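You operate a simulated robot arm through the tools that you are given. There is no shell and no other tool.

You run a simulated robot arm. Do the job below in one go: nothing can be reset, and whatever is moved stays where it is left.

TASK
Test the red button: start the machine, hit it, free it and reset.
Fine: it ends on READY; leave the dials and the black button.

It is judged by the outcome, as a careful person would: the job done as asked, and still so three seconds after it is handed in. It fails if anything else is knocked over, pushed out of place, dropped, spilled or broken.

THE ROBOT
A 6-joint arm with a two-finger parallel gripper, fixed in place. Base frame: the origin is on the floor under the middle of its stand, x ahead of it, y to its left, z up. Lengths are in m, angles in rad, forces in N, time in s.
With the tool pointing down near the work surface it reaches from about 0.3 to 0.66 m from the base axis. Its first joint turns from -2.007 to 2.007 rad. Payload 3.43 kg.
The tool frame sits at the grasp point between the pads (the TCP): z along the fingers, y along the line on which they close. The tips reach 0.034 m beyond it. Largest opening 0.128 m; finger width 0.024, thickness 0.012; the body of the gripper, 0.048 by 0.13 m, starts 0.096 m behind the TCP.
Orientation is told as [roll, pitch, yaw] about the base's x, y, z axes, in that order, counted from this pose: with the fingers straight down and closing along the base's y, the tool's x points along the base's -x, its y along +y and its z along -z.

THE INTERFACE
- The arm moves only by the tool arm_command. Its argument "commands" is a list of rows, each a list of 3 entries, a list of its own where there are three numbers: the opening, from 0 (shut) to 1 (fully open), then the shift along the tool's x, y, z in m, then the turn, a rotation vector about the tool's x, y, z in rad. In form: [[gripper, [tx, ty, tz], [wx, wy, wz]], ...]. A call has 1 to 20 rows; each row is the pose to reach, as a shift and turn from the pose commanded when the call began, along the tool's axes at that moment. A row lasts 0.2 s, in which the tool goes at most 0.05 m and 0.15 rad; a call with a longer step from one row to the next is refused whole, and so is a gripper value outside its range. Where a pose cannot be reached the arm comes as near as it can. A force on the tool above 60 N (or 10 N above the force at the start of the call, whichever is more), or a blocked arm, ends the call early, and 0.2 s more pass. The fingers move at their own pace (about 0.153 m/s each) and stop on an object; they squeeze with about 30 N. The grip force told is the motor's: it shows also when the fingers shut on nothing. Time passes only in rows, and 0.2 s behind the last, so rows that repeat a pose let the fingers close. It gives the time, the measured TCP pose, the force on the tool (base axes), the opening and the grip force at its end, in the units of the frame above (readings bear some noise), with the torque about the TCP (base axes, N m) and any sound that the robot's microphone picked up.
- Cameras (640 x 400 px; columns grow to the right, rows downward): "scene" is fixed at [0.3991, -0.5, 1.7813]; the picture's right is [1.00, -0.03, 0.00], its down [-0.03, -0.91, -0.42] and it looks along [0.01, 0.42, -0.91] (base axes); focal length 376 px, centre (320, 200). "wrist" rides on the gripper at [0.076, -0.011, -0.16] in the tool frame; the picture's right is [0.15, 0.99, 0.00], its down [-0.88, 0.13, -0.46] and it looks along [-0.45, 0.07, 0.89] (tool axes); focal length 234 px, centre (320, 200). There is no depth. A picture from a camera that has moved, and an enlarged one, comes with that camera's place and axes in the base frame and with its lens. The place of the scene camera against the robot may be out by one fixed shift of up to 0.012 m in any direction.
- camera(camera): a new picture of that camera. The clock stands still meanwhile.
- move_column(by): slides the trunk up (or, below 0, down) by that many m; the arm rides with it, the base frame stays. It gives what a move gives, with no picture.
- zoom(camera, box): a new picture of the part [left, top, right, bottom] of that camera's present view, enlarged. The clock stands still meanwhile.
- job_done(): hands the job in; it is judged then, once.

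Places have to be worked out from the pictures, the camera data and where the tool is seen. Open the gripper and draw the arm clear of the work before you hand the job in, unless the task says otherwise.

The tools are called after ">>>" as name(argument=value, ...) on one line, values as JSON. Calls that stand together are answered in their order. arm_command: Moves the arm, as the interface text tells. Its arguments: {"type":"object","properties":{"commands":{"type":"array","items":{"type":"array"}}},"required":["commands"]} The other tools are called the same way: move_column (by) moves the trunk up or down; camera (camera) takes a picture; zoom (camera, box) takes an enlarged picture of a part of a camera's view; job_done () hands the job in.

At the start:

```text
clock: 0.0
eef_pos: [0.2715, -0.2588, 1.3908]
tool_rot: [0.001, 0.0, 0.0]
force: [0.0, 0.2, 0.6]
ft_torque: [-0.01, -0.02, 0.02]
grip_width: 0.1281
grip_force: 0.0
trunk travel left (down, up): [-0.925, 0.065]
```

scene: 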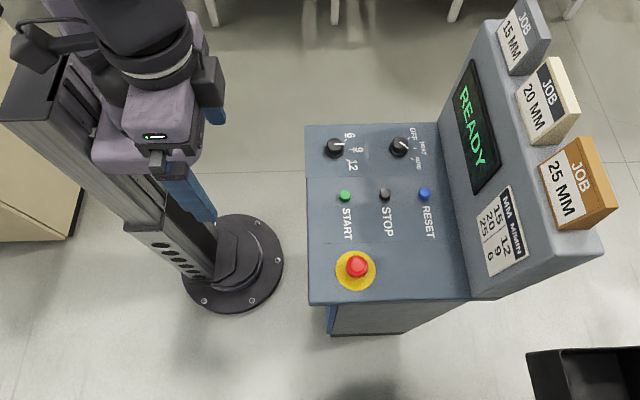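
wrist: 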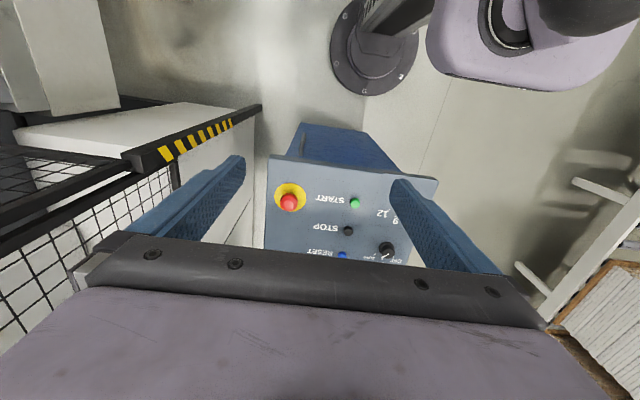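

The screen shows READY, with a green START, black STOP, blue RESET and a red mushroom button on a yellow ring. I zoom in on the panel from both cameras to work out where things are.

>>> zoom(camera="scene", box=[300, 110, 480, 310])

>>> zoom(camera="scene", box=[420, 0, 620, 300])

>>> zoom(camera="wrist", box=[240, 120, 440, 280])

```text
2.00 times, centred on (390, 210) of scene
camera zoom: at [0.3991, -0.5, 1.7813], right [1.0, -0.03, 0.0], down [-0.03, -0.91, -0.42], along [0.01, 0.42, -0.91], focal length 752 px, centre (180, 180)
```

zoom: 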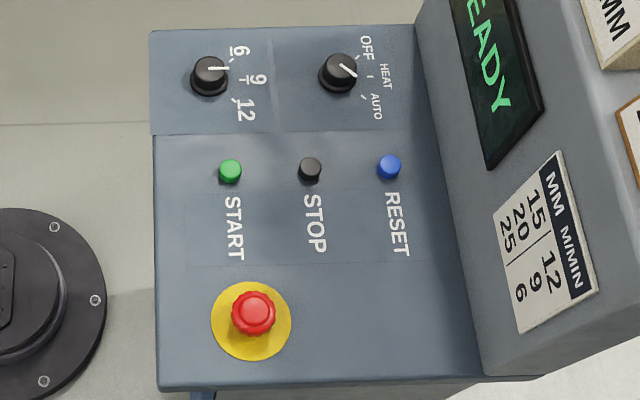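

```text
1.33 times, centred on (520, 150) of scene
camera zoom: at [0.3991, -0.5, 1.7813], right [1.0, -0.03, 0.0], down [-0.03, -0.91, -0.42], along [0.01, 0.42, -0.91], focal length 501 px, centre (53, 267)
```

zoom: 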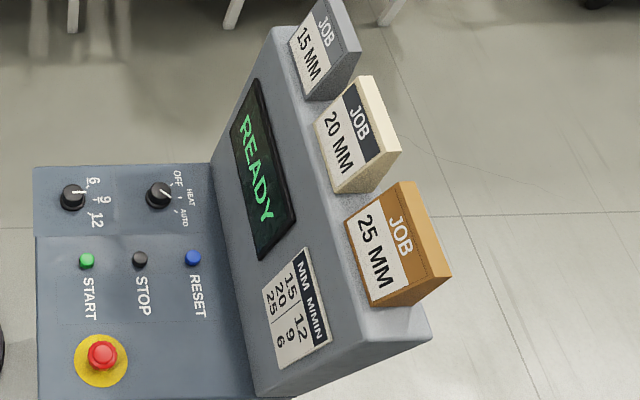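

```text
2.50 times, centred on (340, 200) of wrist
camera zoom: at [0.1967, -0.2674, 1.5528], right [-0.15, 0.99, 0.0], down [0.88, 0.13, 0.46], along [0.45, 0.07, -0.89], focal length 585 px, centre (270, 200)
```

zoom: 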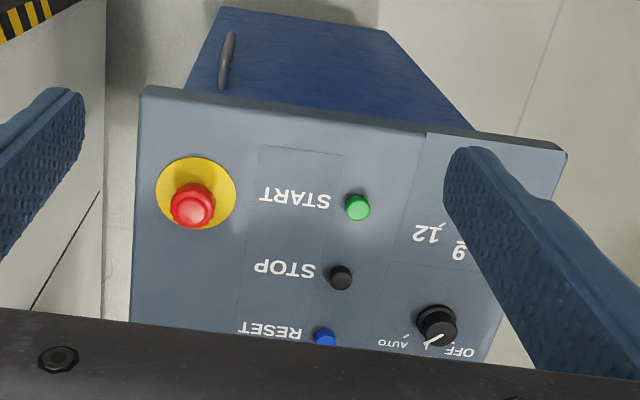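

From the two views I estimate the red button top at about (0.478, -0.30, 1.02), green at (0.466, -0.133, 1.005) and blue at (0.648, -0.132, 1.00). I shut the fingers and move nearer, staying well above the panel, for a better look.

>>> arm_command(commands=[[0.0, [-0.02, 0.01, 0.02], [0, 0, 0]], [0.0, [-0.05, 0.02, 0.05], [0, 0, 0]], [0.0, [-0.08, 0.03, 0.08], [0, 0, 0]], [0.0, [-0.11, 0.04, 0.11], [0, 0, 0]], [0.0, [-0.14, 0.05, 0.14], [0, 0, 0]], [0.0, [-0.16, 0.06, 0.16], [0, 0, 0]], [0.0, [-0.16, 0.06, 0.16], [0, 0, 0]]])

```text
clock: 1.6
eef_pos: [0.4301, -0.1978, 1.2294]
tool_rot: [0.0, 0.001, 0.0]
force: [0.0, -0.3, -0.2]
ft_torque: [-0.03, 0.01, -0.01]
grip_width: 0.0
grip_force: 29.8
trunk travel left (down, up): [-0.925, 0.065]
```

The arm is at (0.430, -0.198, 1.229) with the fingers shut. I take new pictures to refine the positions and look for markings on the red button.

>>> camera(camera="wrist")

>>> camera(camera="scene")

```text
taken
camera wrist: at [0.3545, -0.2074, 1.3905], right [-0.15, 0.99, 0.0], down [0.88, 0.13, 0.46], along [0.45, 0.07, -0.89], focal length 234 px, centre (320, 200)
```

wrist: 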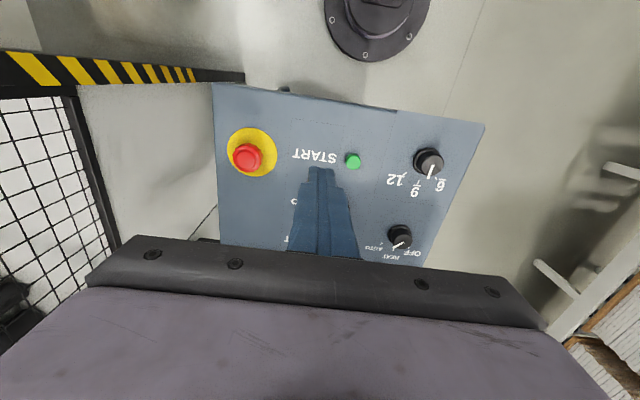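

```text
taken
```

scene: 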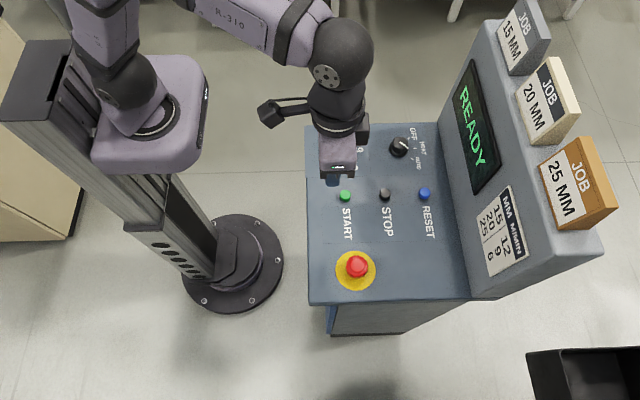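

I zoom in on the buttons in the wrist view.

>>> zoom(camera="wrist", box=[210, 110, 310, 190])

>>> zoom(camera="wrist", box=[300, 120, 400, 200])

>>> zoom(camera="scene", box=[320, 170, 440, 300])

```text
5.00 times, centred on (260, 150) of wrist
camera zoom: at [0.3545, -0.2074, 1.3905], right [-0.15, 0.99, 0.0], down [0.88, 0.13, 0.46], along [0.45, 0.07, -0.89], focal length 1171 px, centre (620, 450)
```

zoom: 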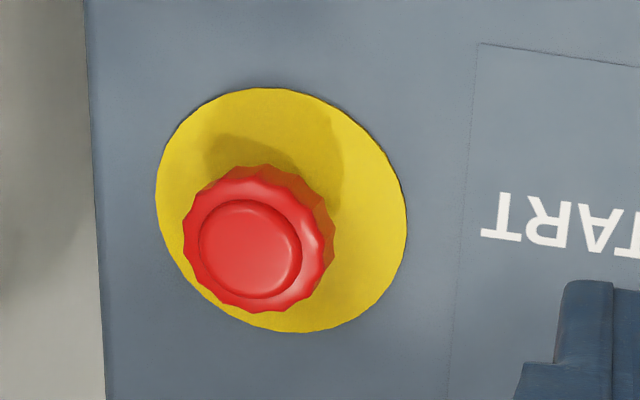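

```text
5.00 times, centred on (350, 160) of wrist
camera zoom: at [0.3545, -0.2074, 1.3905], right [-0.15, 0.99, 0.0], down [0.88, 0.13, 0.46], along [0.45, 0.07, -0.89], focal length 1171 px, centre (170, 400)
```

zoom: 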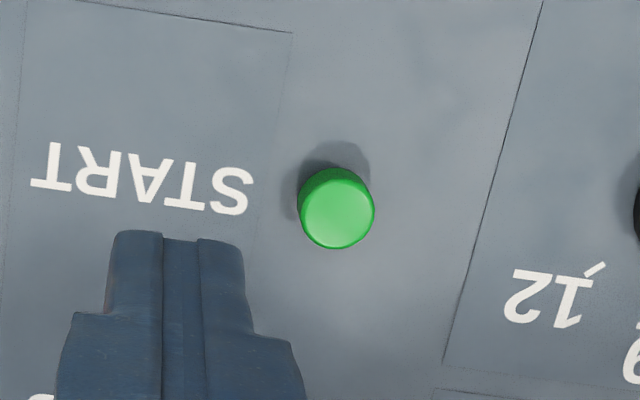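

```text
3.08 times, centred on (380, 235) of scene
camera zoom: at [0.3991, -0.5, 1.7813], right [1.0, -0.03, 0.0], down [-0.03, -0.91, -0.42], along [0.01, 0.42, -0.91], focal length 1157 px, centre (135, 92)
```

zoom: 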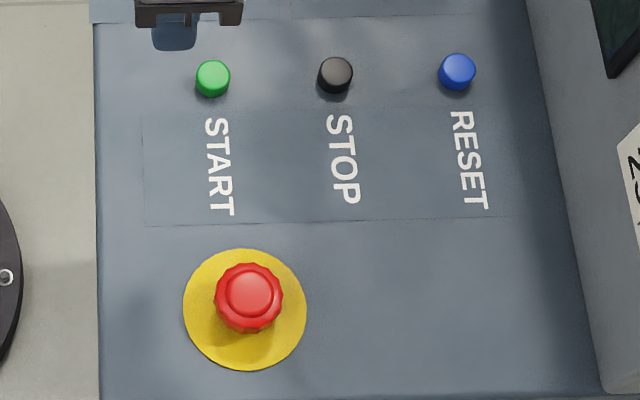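

Refined estimates: green top at about (0.468, -0.133, 1.007), red top at (0.480, -0.304, 1.030), panel surface at about z 0.99. I move over START with the tips about 4 cm above it.

>>> arm_command(commands=[[0.0, [-0.01, 0.02, 0.03], [0, 0, 0]], [0.0, [-0.02, 0.04, 0.06], [0, 0, 0]], [0.0, [-0.03, 0.055, 0.09], [0, 0, 0]], [0.0, [-0.038, 0.065, 0.12], [0, 0, 0]], [0.0, [-0.038, 0.065, 0.15], [0, 0, 0]], [0.0, [-0.038, 0.065, 0.15], [0, 0, 0]]])

>>> zoom(camera="wrist", box=[220, 80, 420, 240])

>>> zoom(camera="scene", box=[300, 130, 440, 230])

```text
clock: 3.0
eef_pos: [0.4694, -0.1305, 1.0811]
tool_rot: [0.0, 0.0, 0.0]
force: [-0.6, 1.0, 0.2]
ft_torque: [-0.01, 0.01, 0.02]
grip_width: 0.0001
grip_force: 30.3
trunk travel left (down, up): [-0.925, 0.065]
```

```text
2.50 times, centred on (320, 160) of wrist
camera zoom: at [0.3943, -0.1408, 1.2424], right [-0.15, 0.99, 0.0], down [0.88, 0.13, 0.46], along [0.45, 0.07, -0.89], focal length 585 px, centre (320, 300)
```

zoom: 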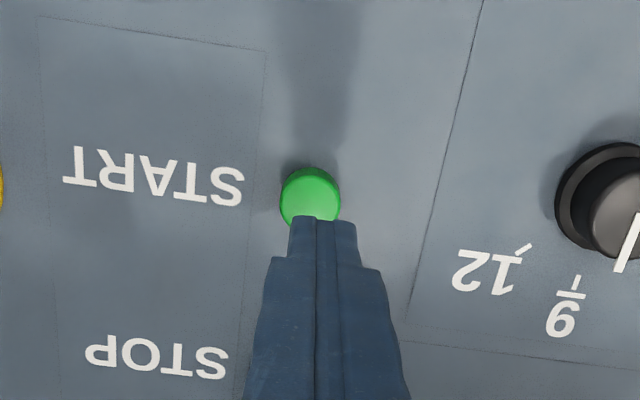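

```text
4.00 times, centred on (370, 180) of scene
camera zoom: at [0.3991, -0.5, 1.7813], right [1.0, -0.03, 0.0], down [-0.03, -0.91, -0.42], along [0.01, 0.42, -0.91], focal length 1504 px, centre (120, 280)
```

zoom: 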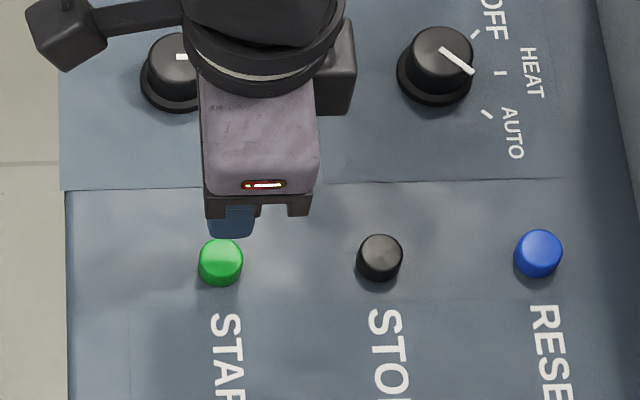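

The tips are centred on START in x and about 3 mm off in y. I correct that and press down slowly a few mm past the estimated contact height (TCP z about 1.041).

>>> arm_command(commands=[[0.0, [0.0, -0.003, 0.015], [0, 0, 0]], [0.0, [0.0, -0.003, 0.03], [0, 0, 0]], [0.0, [0.0, -0.003, 0.036], [0, 0, 0]], [0.0, [0.0, -0.003, 0.039], [0, 0, 0]], [0.0, [0.0, -0.003, 0.041], [0, 0, 0]], [0.0, [0.0, -0.003, 0.043], [0, 0, 0]]])

>>> camera(camera="scene")

```text
clock: 4.4
eef_pos: [0.47, -0.1345, 1.0417]
tool_rot: [-0.002, -0.006, 0.001]
force: [-0.8, 1.2, 19.7]
ft_torque: [0.08, 0.11, -0.05]
grip_width: 0.0
grip_force: 29.6
trunk travel left (down, up): [-0.925, 0.065]
heard: click
```

```text
taken
```

scene: 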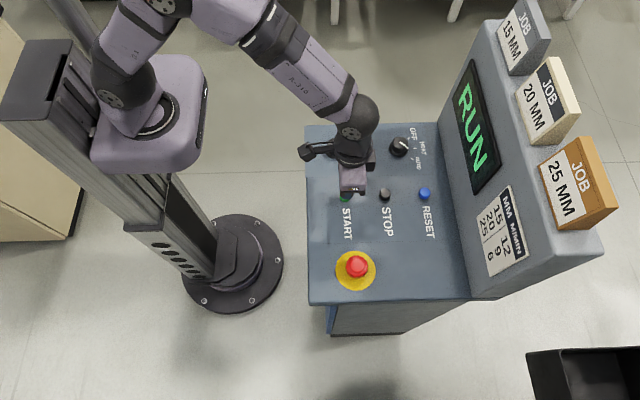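

The machine clicked and the screen reads RUN. I rise off START and travel over to the red button, with the tips well above its top (about z 1.03).

>>> arm_command(commands=[[0.0, [0.0, 0.0, -0.02], [0, 0, 0]], [0.0, [0.0, 0.0, -0.06], [0, 0, 0]], [0.0, [-0.002, -0.04, -0.065], [0, 0, 0]], [0.0, [-0.005, -0.08, -0.065], [0, 0, 0]], [0.0, [-0.008, -0.12, -0.065], [0, 0, 0]], [0.0, [-0.01, -0.15, -0.065], [0, 0, 0]], [0.0, [-0.01, -0.17, -0.065], [0, 0, 0]], [0.0, [-0.01, -0.17, -0.065], [0, 0, 0]]])

>>> zoom(camera="wrist", box=[220, 80, 420, 240])

>>> camera(camera="scene")

```text
clock: 6.2
eef_pos: [0.48, -0.3065, 1.1037]
tool_rot: [0.0, -0.001, 0.001]
force: [-0.4, 0.5, -0.1]
ft_torque: [-0.01, 0.01, 0.0]
grip_width: 0.0
grip_force: 30.0
trunk travel left (down, up): [-0.925, 0.065]
```

```text
2.50 times, centred on (320, 160) of wrist
camera zoom: at [0.4047, -0.3166, 1.2648], right [-0.15, 0.99, 0.0], down [0.88, 0.13, 0.46], along [0.45, 0.07, -0.89], focal length 585 px, centre (320, 300)
```

zoom: 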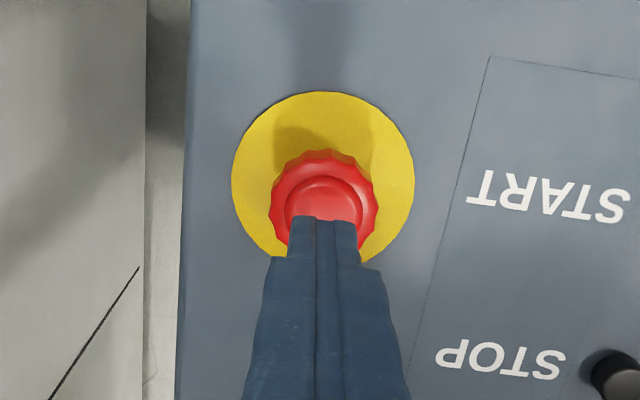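

```text
taken
```

scene: 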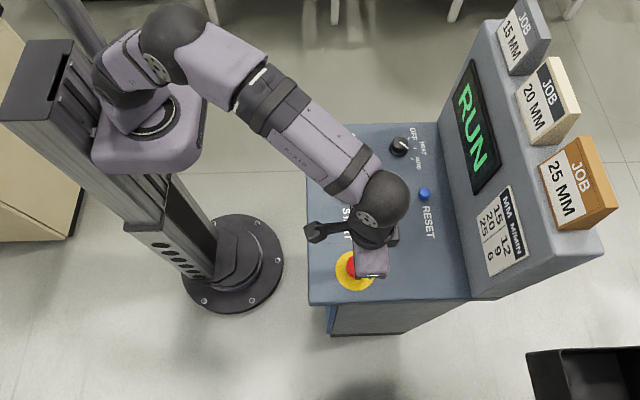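

The machine runs and the tips are over the red mushroom (axis at about 0.480, -0.304). I press straight down in small steps, expecting contact near TCP z 1.064.

>>> arm_command(commands=[[0.0, [0.0, 0.0025, 0.02], [0, 0, 0]], [0.0, [0.0, 0.0025, 0.035], [0, 0, 0]], [0.0, [0.0, 0.0025, 0.04], [0, 0, 0]], [0.0, [0.0, 0.0025, 0.043], [0, 0, 0]], [0.0, [0.0, 0.0025, 0.046], [0, 0, 0]], [0.0, [0.0, 0.0025, 0.048], [0, 0, 0]]])

>>> camera(camera="scene")

```text
clock: 7.6
eef_pos: [0.4816, -0.3027, 1.0644]
tool_rot: [-0.013, -0.017, 0.0]
force: [1.6, -1.5, 47.5]
ft_torque: [-0.12, -0.01, 0.06]
grip_width: 0.0
grip_force: 29.8
trunk travel left (down, up): [-0.925, 0.065]
heard: click
```

```text
taken
```

scene: 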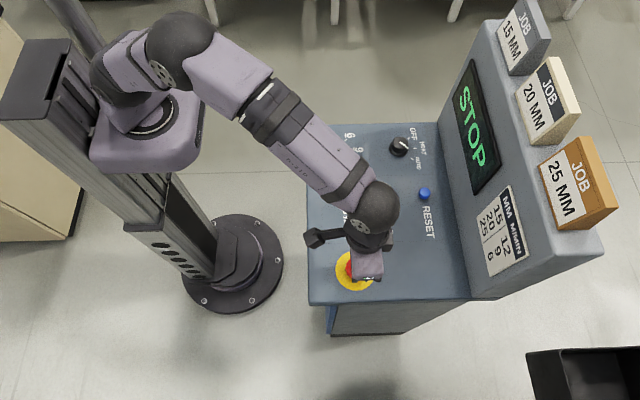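

The screen reads STOP, so the red button is in. I rise, open the fingers and look at the button.

>>> arm_command(commands=[[0.0, [0.0, 0.0, -0.02], [0, 0, 0]], [0.3, [0.0, 0.0, -0.05], [0, 0, 0]], [0.7, [0.0, 0.0, -0.06], [0, 0, 0]], [0.7, [0.0, 0.0, -0.06], [0, 0, 0]], [0.7, [0.0, 0.0, -0.06], [0, 0, 0]]])

>>> zoom(camera="wrist", box=[220, 80, 420, 240])

>>> zoom(camera="scene", box=[300, 220, 420, 300])

```text
clock: 8.8
eef_pos: [0.4795, -0.3019, 1.1146]
tool_rot: [0.0, 0.001, -0.001]
force: [0.6, 0.0, -0.1]
ft_torque: [-0.01, -0.01, -0.01]
grip_width: 0.0898
grip_force: 0.0
trunk travel left (down, up): [-0.925, 0.065]
```

```text
2.50 times, centred on (320, 160) of wrist
camera zoom: at [0.4045, -0.3125, 1.2762], right [-0.15, 0.99, 0.0], down [0.88, 0.13, 0.46], along [0.45, 0.07, -0.89], focal length 585 px, centre (320, 300)
```

zoom: 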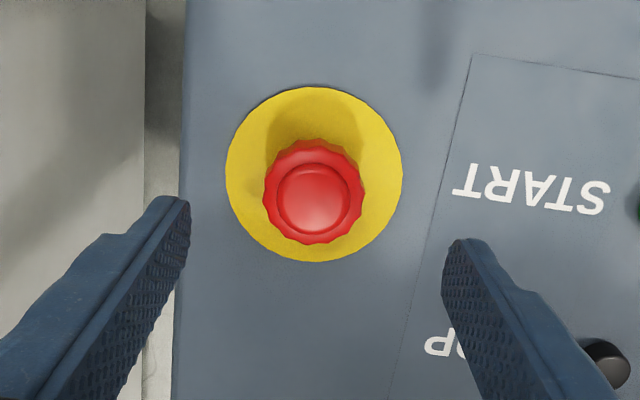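

```text
5.00 times, centred on (360, 260) of scene
camera zoom: at [0.3991, -0.5, 1.7813], right [1.0, -0.03, 0.0], down [-0.03, -0.91, -0.42], along [0.01, 0.42, -0.91], focal length 1880 px, centre (120, -100)
```

zoom: 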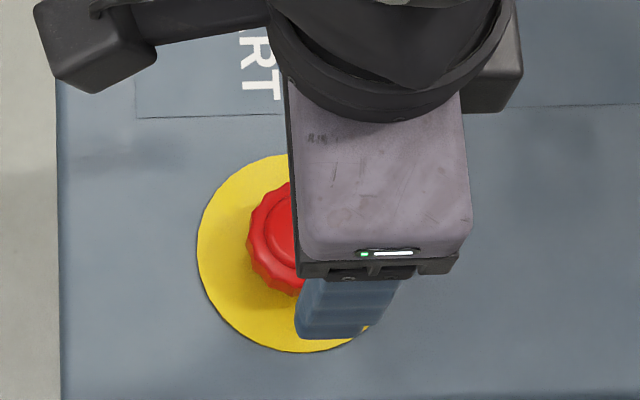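

The button is down at about (0.481, -0.3035), with a scalloped rim that looks like a twist-release type. I lower the open fingers around it, keeping the tips about 1.5 cm above the panel, and close on it gently.

>>> arm_command(commands=[[0.7, [-0.0015, -0.0015, 0.02], [0, 0, 0]], [0.7, [-0.0015, -0.0015, 0.04], [0, 0, 0]], [0.7, [-0.0015, -0.0015, 0.06], [0, 0, 0]], [0.7, [-0.0015, -0.0015, 0.069], [0, 0, 0]], [0.7, [-0.0015, -0.0015, 0.069], [0, 0, 0]]])

>>> zoom(camera="wrist", box=[220, 80, 420, 240])

```text
clock: 10.0
eef_pos: [0.4828, -0.3036, 1.0461]
tool_rot: [0.0, 0.0, 0.001]
force: [0.4, 0.6, 0.4]
ft_torque: [-0.02, 0.01, 0.01]
grip_width: 0.0894
grip_force: 0.0
trunk travel left (down, up): [-0.925, 0.065]
```

```text
2.50 times, centred on (320, 160) of wrist
camera zoom: at [0.4066, -0.314, 1.2075], right [-0.15, 0.99, 0.0], down [0.88, 0.13, 0.46], along [0.45, 0.07, -0.89], focal length 585 px, centre (320, 300)
```

zoom: 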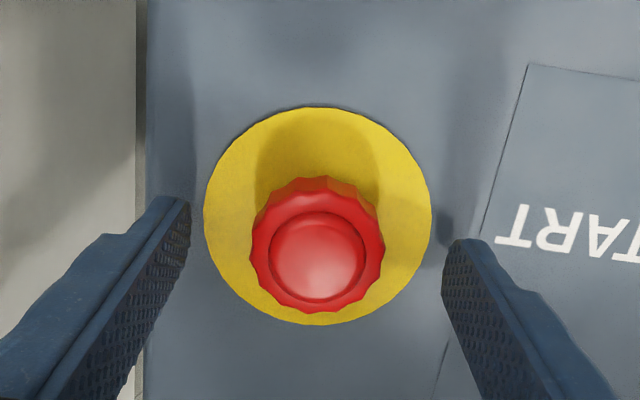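

The fingers straddle the cap evenly. I go 4 mm lower and close on it.

>>> arm_command(commands=[[0.7, [0.0015, 0.0, 0.004], [0, 0, 0]], [0.5, [0.0015, 0.0, 0.004], [0, 0, 0]], [0.3, [0.0015, 0.0, 0.004], [0, 0, 0]], [0.2, [0.0015, 0.0, 0.004], [0, 0, 0]], [0.2, [0.0015, 0.0, 0.004], [0, 0, 0]]])

>>> zoom(camera="wrist", box=[220, 80, 420, 240])

```text
clock: 11.2
eef_pos: [0.481, -0.3058, 1.0433]
tool_rot: [0.002, -0.001, 0.0]
force: [0.2, -5.4, -0.3]
ft_torque: [-0.24, -0.03, 0.02]
grip_width: 0.0424
grip_force: 45.1
trunk travel left (down, up): [-0.925, 0.065]
```

```text
2.50 times, centred on (320, 160) of wrist
camera zoom: at [0.4047, -0.3152, 1.204], right [-0.15, 0.99, 0.0], down [0.88, 0.13, 0.46], along [0.45, 0.07, -0.89], focal length 585 px, centre (320, 300)
```

zoom: 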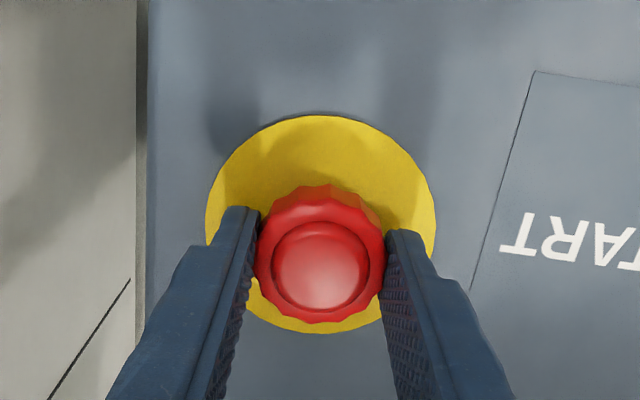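

The cap is gripped at 0.042 m width. I twist it clockwise (seen from above), i.e. plus about the tool's z, in small steps up to about 0.6 rad.

>>> arm_command(commands=[[0.2, [0.0, -0.0015, 0.0], [0, 0, 0]], [0.2, [0.0, -0.0015, 0.0], [0, 0, 0.1]], [0.2, [0.0, -0.0015, 0.0], [0, 0, 0.2]], [0.2, [0.0, -0.0015, 0.0], [0, 0, 0.3]], [0.2, [0.0, -0.0015, 0.0], [0, 0, 0.4]], [0.2, [0.0, -0.0015, 0.0], [0, 0, 0.5]], [0.2, [0.0, -0.0015, 0.0], [0, 0, 0.6]], [0.2, [0.0, -0.0015, 0.0], [0, 0, 0.6]]])

>>> zoom(camera="wrist", box=[220, 80, 420, 240])

>>> camera(camera="scene")

```text
clock: 13.0
eef_pos: [0.4802, -0.3048, 1.0429]
tool_rot: [-0.001, 0.0, -0.602]
force: [0.4, -0.5, 4.7]
ft_torque: [0.07, 0.06, 0.03]
grip_width: 0.0423
grip_force: 44.6
trunk travel left (down, up): [-0.925, 0.065]
```

```text
2.50 times, centred on (320, 160) of wrist
camera zoom: at [0.4115, -0.2708, 1.2043], right [0.44, 0.9, 0.0], down [0.8, -0.39, 0.46], along [0.41, -0.2, -0.89], focal length 585 px, centre (320, 300)
```

zoom: 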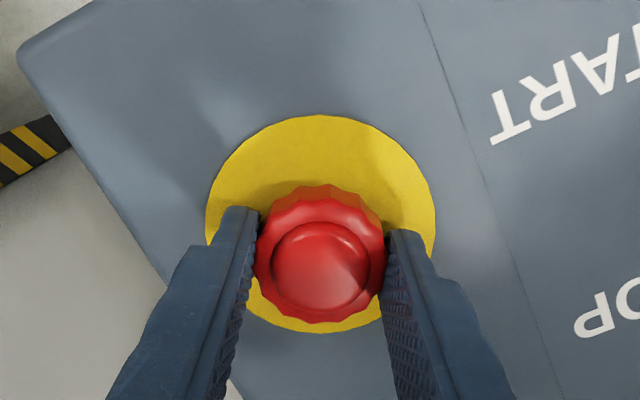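

```text
taken
```

scene: 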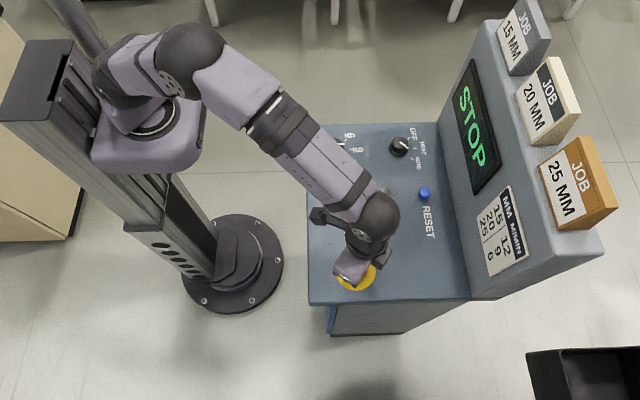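

The cap has turned with the fingers by 0.6 rad, with a small upward push of about 5 N, but no click yet and the screen still shows STOP. I twist further the same way.

>>> arm_command(commands=[[0.2, [0.0, 0.0, 0.0], [0, 0, 0.1]], [0.2, [0.0, 0.0, 0.0], [0, 0, 0.2]], [0.2, [0.0, 0.0, 0.0], [0, 0, 0.3]], [0.2, [0.0, 0.0, 0.0], [0, 0, 0.4]], [0.2, [0.0, 0.0, 0.0], [0, 0, 0.4]]])

>>> zoom(camera="wrist", box=[220, 80, 420, 240])

>>> camera(camera="scene")

```text
clock: 14.2
eef_pos: [0.4818, -0.3062, 1.0433]
tool_rot: [-0.001, 0.0, -1.0]
force: [0.0, -0.9, 4.4]
ft_torque: [-0.16, 0.08, 1.06]
grip_width: 0.0421
grip_force: 44.6
trunk travel left (down, up): [-0.925, 0.065]
```

```text
2.50 times, centred on (320, 160) of wrist
camera zoom: at [0.4301, -0.2472, 1.2042], right [0.75, 0.66, 0.0], down [0.58, -0.67, 0.46], along [0.3, -0.34, -0.89], focal length 585 px, centre (320, 300)
```

zoom: 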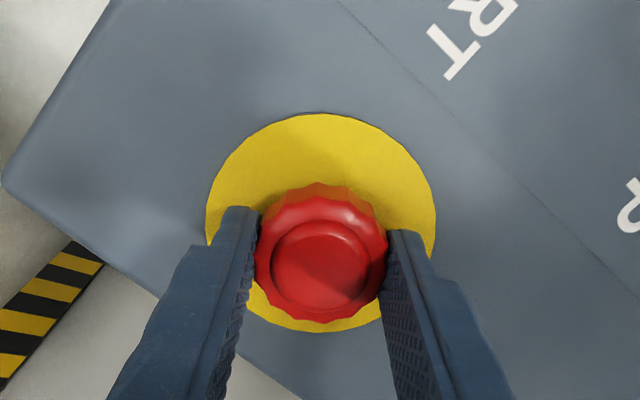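

```text
taken
```

scene: 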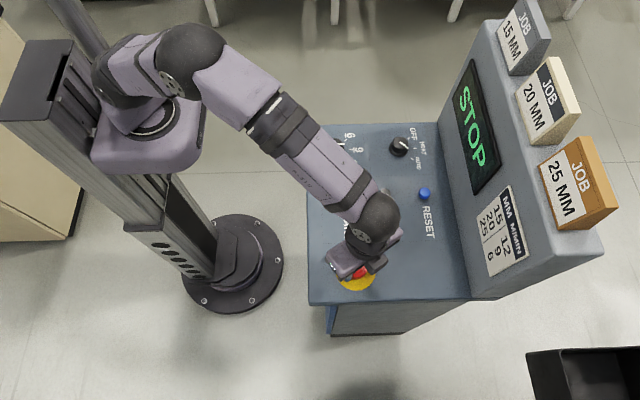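

The torque rose to about 1 N m at 1.0 rad, so the cap is at its turning stop, and it pushes up on the fingers with about 4.5 N: it seems unlatched but held down by my grip. I ease the tool up a few mm while still holding it turned.

>>> arm_command(commands=[[0.2, [0.0, 0.0, -0.002], [0, 0, 0]], [0.2, [0.0, 0.0, -0.004], [0, 0, 0]], [0.2, [0.0, 0.0, -0.006], [0, 0, 0]], [0.2, [0.0, 0.0, -0.006], [0, 0, 0]]])

>>> camera(camera="scene")

>>> zoom(camera="wrist", box=[220, 80, 420, 240])

```text
clock: 15.2
eef_pos: [0.481, -0.3069, 1.0475]
tool_rot: [-0.001, 0.001, -1.001]
force: [0.3, -2.6, 1.7]
ft_torque: [-0.18, -0.13, 0.67]
grip_width: 0.0423
grip_force: 44.8
trunk travel left (down, up): [-0.925, 0.065]
```

```text
taken
```

scene: 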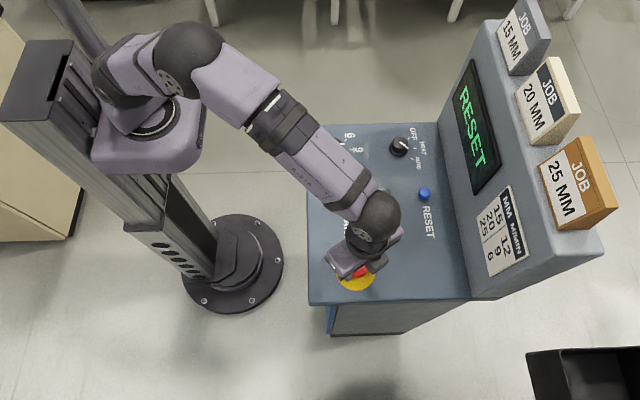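

```text
2.50 times, centred on (320, 160) of wrist
camera zoom: at [0.4302, -0.2474, 1.2098], right [0.75, 0.66, 0.0], down [0.59, -0.67, 0.46], along [0.3, -0.34, -0.89], focal length 585 px, centre (320, 300)
```

zoom: 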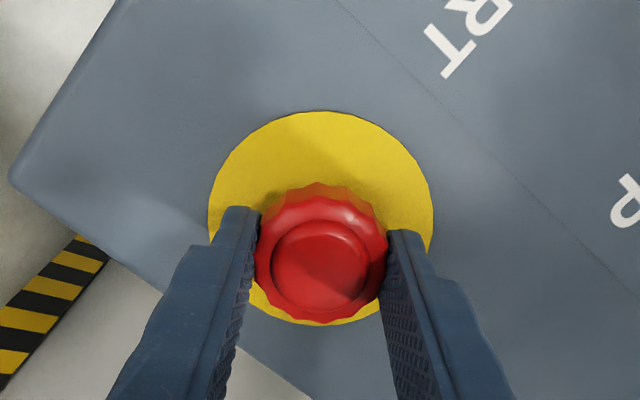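

The screen now reads RESET, so the red button is free. I open the fingers in place, rise straight up, and turn the wrist back.

>>> arm_command(commands=[[0.4, [0.0, 0.0, 0.0], [0, 0, 0]], [0.7, [0.0, 0.0, 0.0], [0, 0, 0]], [0.7, [0.0, 0.0, 0.0], [0, 0, 0]], [0.7, [0.0, 0.0, -0.03], [0, 0, 0]], [0.7, [0.0, 0.0, -0.07], [0, 0, 0]], [0.7, [0.0, 0.0, -0.09], [0, 0, -0.14]], [0.7, [0.0, 0.0, -0.09], [0, 0, -0.28]], [0.7, [0.0, 0.0, -0.09], [0, 0, -0.42]], [0.7, [0.0, 0.0, -0.09], [0, 0, -0.56]], [0.6, [0.0, 0.0, -0.09], [0, 0, -0.7]], [0.3, [0.0, 0.0, -0.09], [0, 0, -0.84]], [0.0, [0.0, 0.0, -0.09], [0, 0, -0.98]], [0.0, [0.0, 0.0, -0.09], [0, 0, -1.0]], [0.0, [0.0, 0.0, -0.09], [0, 0, -1.0]]])

>>> camera(camera="scene")

>>> zoom(camera="wrist", box=[220, 80, 420, 240])

```text
clock: 18.2
eef_pos: [0.4808, -0.3066, 1.1395]
tool_rot: [0.0, -0.001, 0.003]
force: [0.1, -0.3, -0.6]
ft_torque: [-0.01, -0.02, 0.01]
grip_width: 0.0
grip_force: 29.8
trunk travel left (down, up): [-0.925, 0.065]
```

```text
taken
```

scene: 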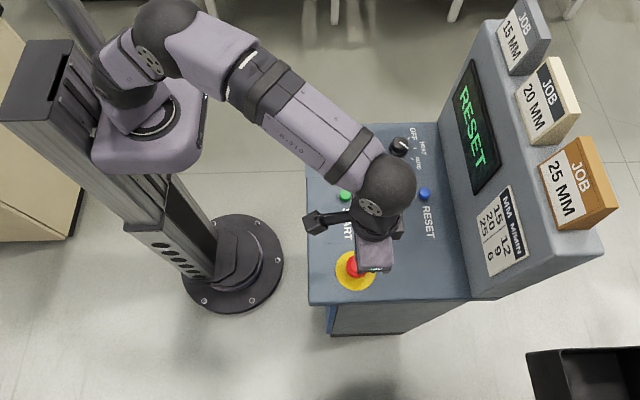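

```text
2.50 times, centred on (320, 160) of wrist
camera zoom: at [0.4048, -0.3165, 1.3], right [-0.15, 0.99, 0.0], down [0.88, 0.13, 0.46], along [0.45, 0.07, -0.89], focal length 585 px, centre (320, 300)
```

zoom: 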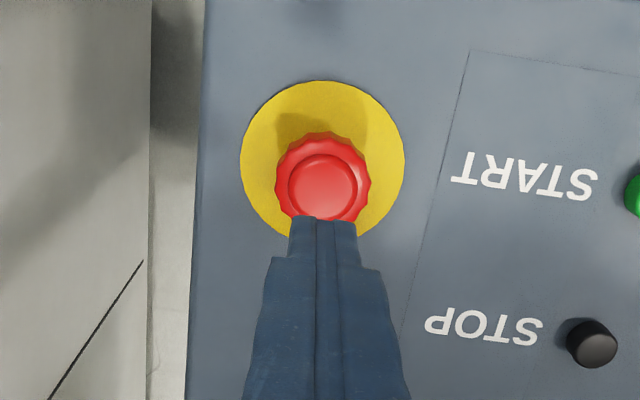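

The red button is back up and the screen shows RESET. Next I move with shut fingers toward the blue RESET button at about (0.648, -0.133), keeping height and stopping a little short to check reach and clearance to the screen housing.

>>> arm_command(commands=[[0.0, [-0.01, 0.025, 0.0], [0, 0, 0]], [0.0, [-0.03, 0.055, 0.0], [0, 0, 0]], [0.0, [-0.05, 0.085, 0.0], [0, 0, 0]], [0.0, [-0.07, 0.115, 0.0], [0, 0, 0]], [0.0, [-0.09, 0.145, 0.0], [0, 0, 0]], [0.0, [-0.11, 0.165, 0.0], [0, 0, 0]], [0.0, [-0.13, 0.173, 0.0], [0, 0, 0]], [0.0, [-0.145, 0.173, 0.0], [0, 0, 0]], [0.0, [-0.145, 0.173, 0.0], [0, 0, 0]]])

>>> camera(camera="scene")

>>> camera(camera="wrist")

```text
clock: 20.2
eef_pos: [0.6248, -0.1319, 1.139]
tool_rot: [0.001, -0.001, -0.001]
force: [-0.5, -0.1, -0.7]
ft_torque: [0.02, -0.01, 0.0]
grip_width: 0.0
grip_force: 29.7
trunk travel left (down, up): [-0.925, 0.065]
```

```text
taken
```

scene: 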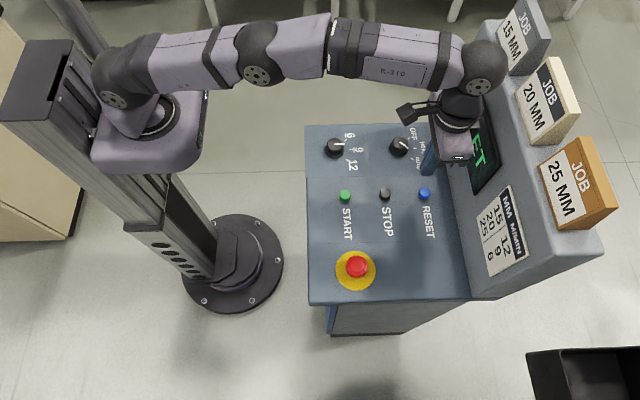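

```text
taken
camera wrist: at [0.5492, -0.1432, 1.2998], right [-0.15, 0.99, 0.0], down [0.88, 0.13, 0.46], along [0.45, 0.07, -0.89], focal length 234 px, centre (320, 200)
```

wrist: 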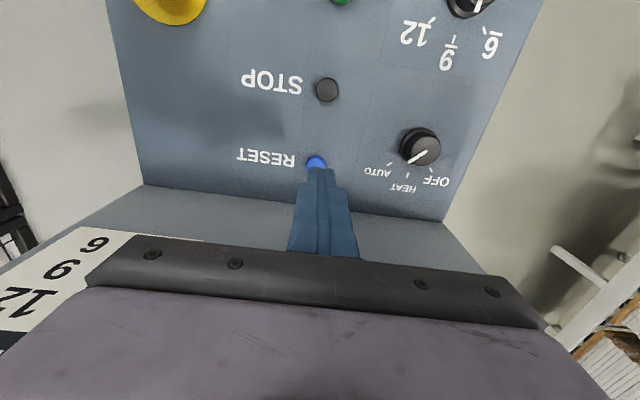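

The screen face looks vertical at about x 0.71, so clearance ahead of the gripper is limited. I zoom in on the blue button and on the gripper against the housing to measure both.

>>> zoom(camera="wrist", box=[270, 120, 370, 200])

>>> zoom(camera="scene", box=[390, 40, 530, 210])

```text
5.00 times, centred on (320, 160) of wrist
camera zoom: at [0.5492, -0.1432, 1.2998], right [-0.15, 0.99, 0.0], down [0.88, 0.13, 0.46], along [0.45, 0.07, -0.89], focal length 1171 px, centre (320, 400)
```

zoom: 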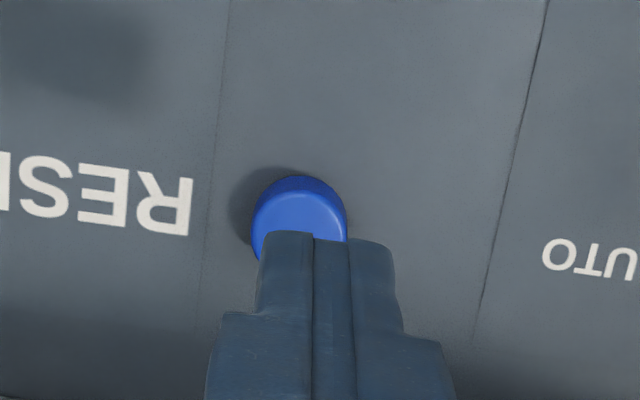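

```text
2.35 times, centred on (460, 125) of scene
camera zoom: at [0.3991, -0.5, 1.7813], right [1.0, -0.03, 0.0], down [-0.03, -0.91, -0.42], along [0.01, 0.42, -0.91], focal length 885 px, centre (-9, 376)
```

zoom: 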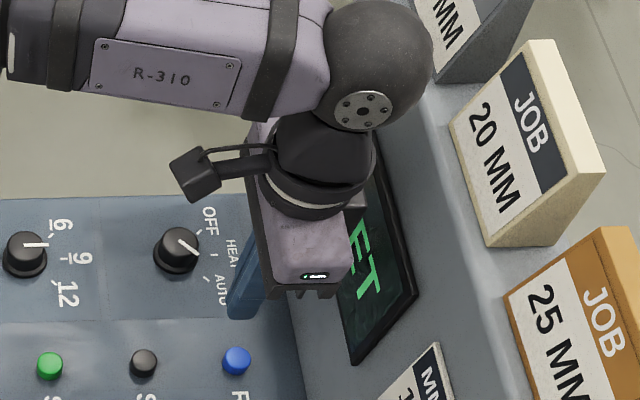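

The blue button is at about (0.650, -0.1335, 1.007). To keep the wrist away from the screen face I tilt the tool 0.15 rad so the tips point slightly forward, then come over the button with about 4 cm to spare.

>>> arm_command(commands=[[0.0, [0.0, 0.0, 0.0], [0, -0.08, 0]], [0.0, [0.0, 0.0, 0.0], [0, -0.15, 0]], [0.0, [-0.01, -0.001, 0.01], [0, -0.15, 0]], [0.0, [-0.02, -0.0015, 0.03], [0, -0.15, 0]], [0.0, [-0.028, -0.0015, 0.049], [0, -0.15, 0]], [0.0, [-0.028, -0.0015, 0.049], [0, -0.15, 0]]])

>>> zoom(camera="wrist", box=[220, 80, 420, 240])

>>> zoom(camera="scene", box=[390, 40, 530, 210])

```text
clock: 21.6
eef_pos: [0.6527, -0.1326, 1.0891]
tool_rot: [0.0, -0.149, 0.001]
force: [-0.5, 0.4, 0.6]
ft_torque: [-0.01, -0.01, 0.0]
grip_width: 0.0001
grip_force: 30.2
trunk travel left (down, up): [-0.925, 0.065]
```

```text
2.50 times, centred on (320, 160) of wrist
camera zoom: at [0.5543, -0.1434, 1.2377], right [-0.14, 0.99, -0.02], down [0.8, 0.13, 0.58], along [0.58, 0.07, -0.81], focal length 585 px, centre (320, 300)
```

zoom: 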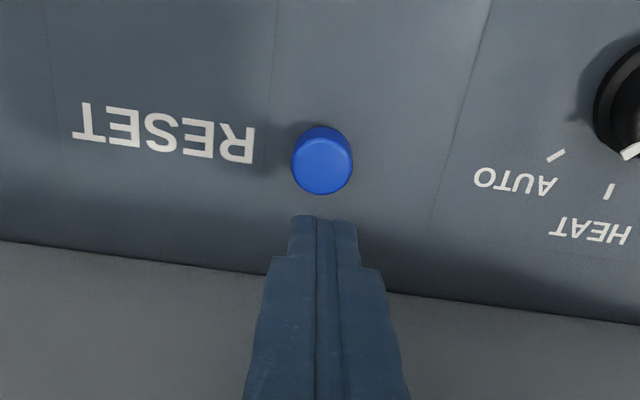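

```text
2.35 times, centred on (460, 125) of scene
camera zoom: at [0.3991, -0.5, 1.7813], right [1.0, -0.03, 0.0], down [-0.03, -0.91, -0.42], along [0.01, 0.42, -0.91], focal length 885 px, centre (-9, 376)
```

zoom: 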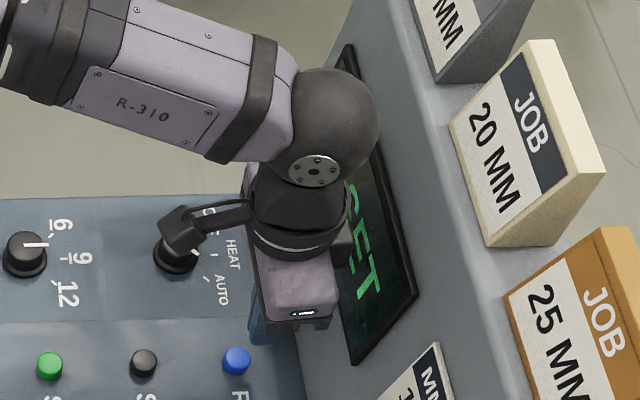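

The tool is at (0.653, -0.133, 1.089), tilted, with visible clearance to the screen, and the button is confirmed at (0.650, -0.134). I press straight down along the base's z in small steps.

>>> arm_command(commands=[[0.0, [0.003, -0.001, 0.0198], [0, 0, 0]], [0.0, [0.006, -0.001, 0.0396], [0, 0, 0]], [0.0, [0.0067, -0.001, 0.0445], [0, 0, 0]], [0.0, [0.0072, -0.001, 0.0475], [0, 0, 0]], [0.0, [0.0076, -0.001, 0.0504], [0, 0, 0]]])

>>> camera(camera="scene")

```text
clock: 22.8
eef_pos: [0.6522, -0.1337, 1.0429]
tool_rot: [-0.001, -0.155, -0.001]
force: [-1.4, 0.0, 17.5]
ft_torque: [-0.04, 0.19, -0.01]
grip_width: 0.0
grip_force: 30.0
trunk travel left (down, up): [-0.925, 0.065]
heard: click
```

```text
taken
```

scene: 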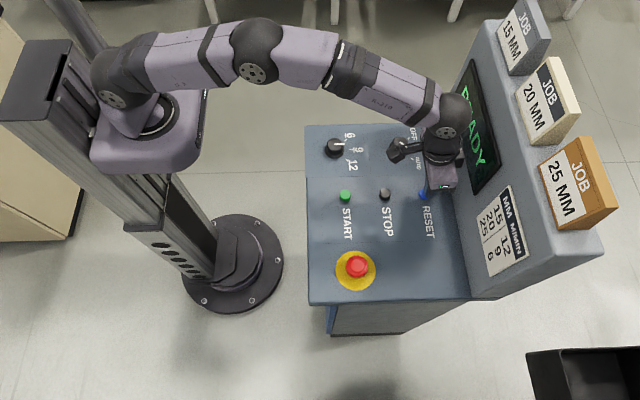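

A click was heard and the screen reads READY. I rise straight up off the button, then draw back and untilt.

>>> arm_command(commands=[[0.0, [-0.003, 0.0, -0.0198], [0, 0, 0]], [0.0, [-0.009, 0.0, -0.0593], [0, 0, 0]], [0.0, [-0.0149, 0.0, -0.0989], [0, 0, 0]], [0.0, [0.0118, 0.0, -0.1232], [0, 0, 0]], [0.0, [0.0483, 0.0, -0.1489], [0, 0, 0]], [0.0, [0.0849, 0.0, -0.1746], [0, 0, 0]], [0.0, [0.1214, 0.0, -0.2004], [0, 0.08, 0]], [0.3, [0.158, 0.0, -0.2262], [0, 0.15, 0]], [0.7, [0.158, 0.0, -0.2262], [0, 0.15, 0]]])

>>> camera(camera="scene")

```text
clock: 24.8
eef_pos: [0.4675, -0.1354, 1.2369]
tool_rot: [0.0, 0.002, -0.001]
force: [0.9, -0.6, 0.3]
ft_torque: [0.02, 0.05, 0.02]
grip_width: 0.0898
grip_force: 0.0
trunk travel left (down, up): [-0.925, 0.065]
```

```text
taken
```

scene: 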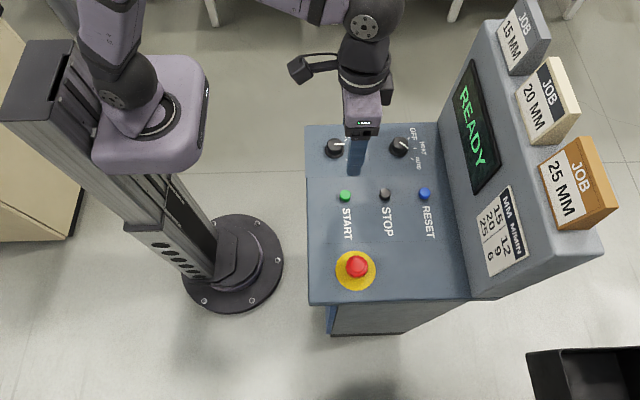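

The screen reads READY and the arm is clear above the panel. I draw it back to about its starting place with the gripper open, then check everything once more.

>>> arm_command(commands=[[0.8, [0.02, -0.012, -0.02], [0, 0, 0]], [1.0, [0.05, -0.03, -0.04], [0, 0, 0]], [1.0, [0.08, -0.048, -0.065], [0, 0, 0]], [1.0, [0.11, -0.066, -0.09], [0, 0, 0]], [1.0, [0.14, -0.084, -0.115], [0, 0, 0]], [1.0, [0.17, -0.102, -0.135], [0, 0, 0]], [1.0, [0.195, -0.12, -0.15], [0, 0, 0]], [1.0, [0.195, -0.12, -0.15], [0, 0, 0]]])

>>> camera(camera="scene")

>>> zoom(camera="scene", box=[300, 110, 480, 310])

```text
clock: 26.6
eef_pos: [0.2694, -0.2542, 1.3875]
tool_rot: [0.001, 0.001, 0.0]
force: [-0.5, 0.7, -0.2]
ft_torque: [-0.01, -0.03, 0.0]
grip_width: 0.1279
grip_force: 0.0
trunk travel left (down, up): [-0.925, 0.065]
```

```text
taken
```

scene: 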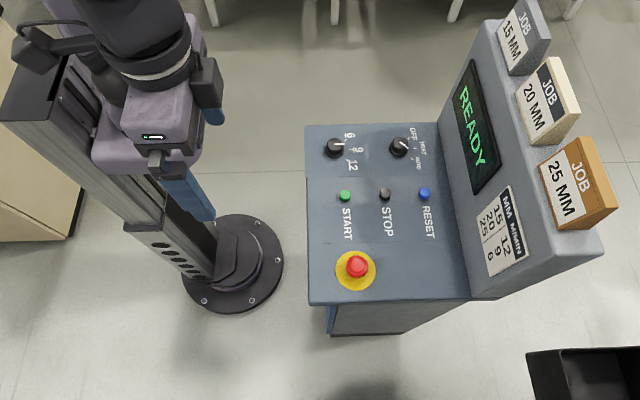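

```text
2.00 times, centred on (390, 210) of scene
camera zoom: at [0.3991, -0.5, 1.7813], right [1.0, -0.03, 0.0], down [-0.03, -0.91, -0.42], along [0.01, 0.42, -0.91], focal length 752 px, centre (180, 180)
```

zoom: 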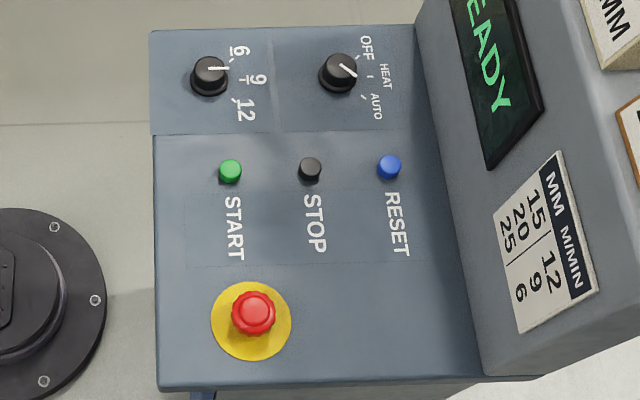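

The screen shows READY, the red button is up, both dials sit as at the start, STOP was not touched, and the arm is clear with the gripper open. I hand the job in.

>>> job_done()

```text
The job is handed in.
```

The red button test is done and the machine ended on READY, which still showed just before I handed the job in.

| Step | Screen |
|---|---|
| Pressed green START | RUN |
| Hit the red button | STOP |
| Twisted the red button clockwise until it came free | RESET |
| Pressed blue RESET | READY |

I left both dials and the black STOP button alone, and nothing else was moved or knocked. The arm is back near its starting place with the gripper open.
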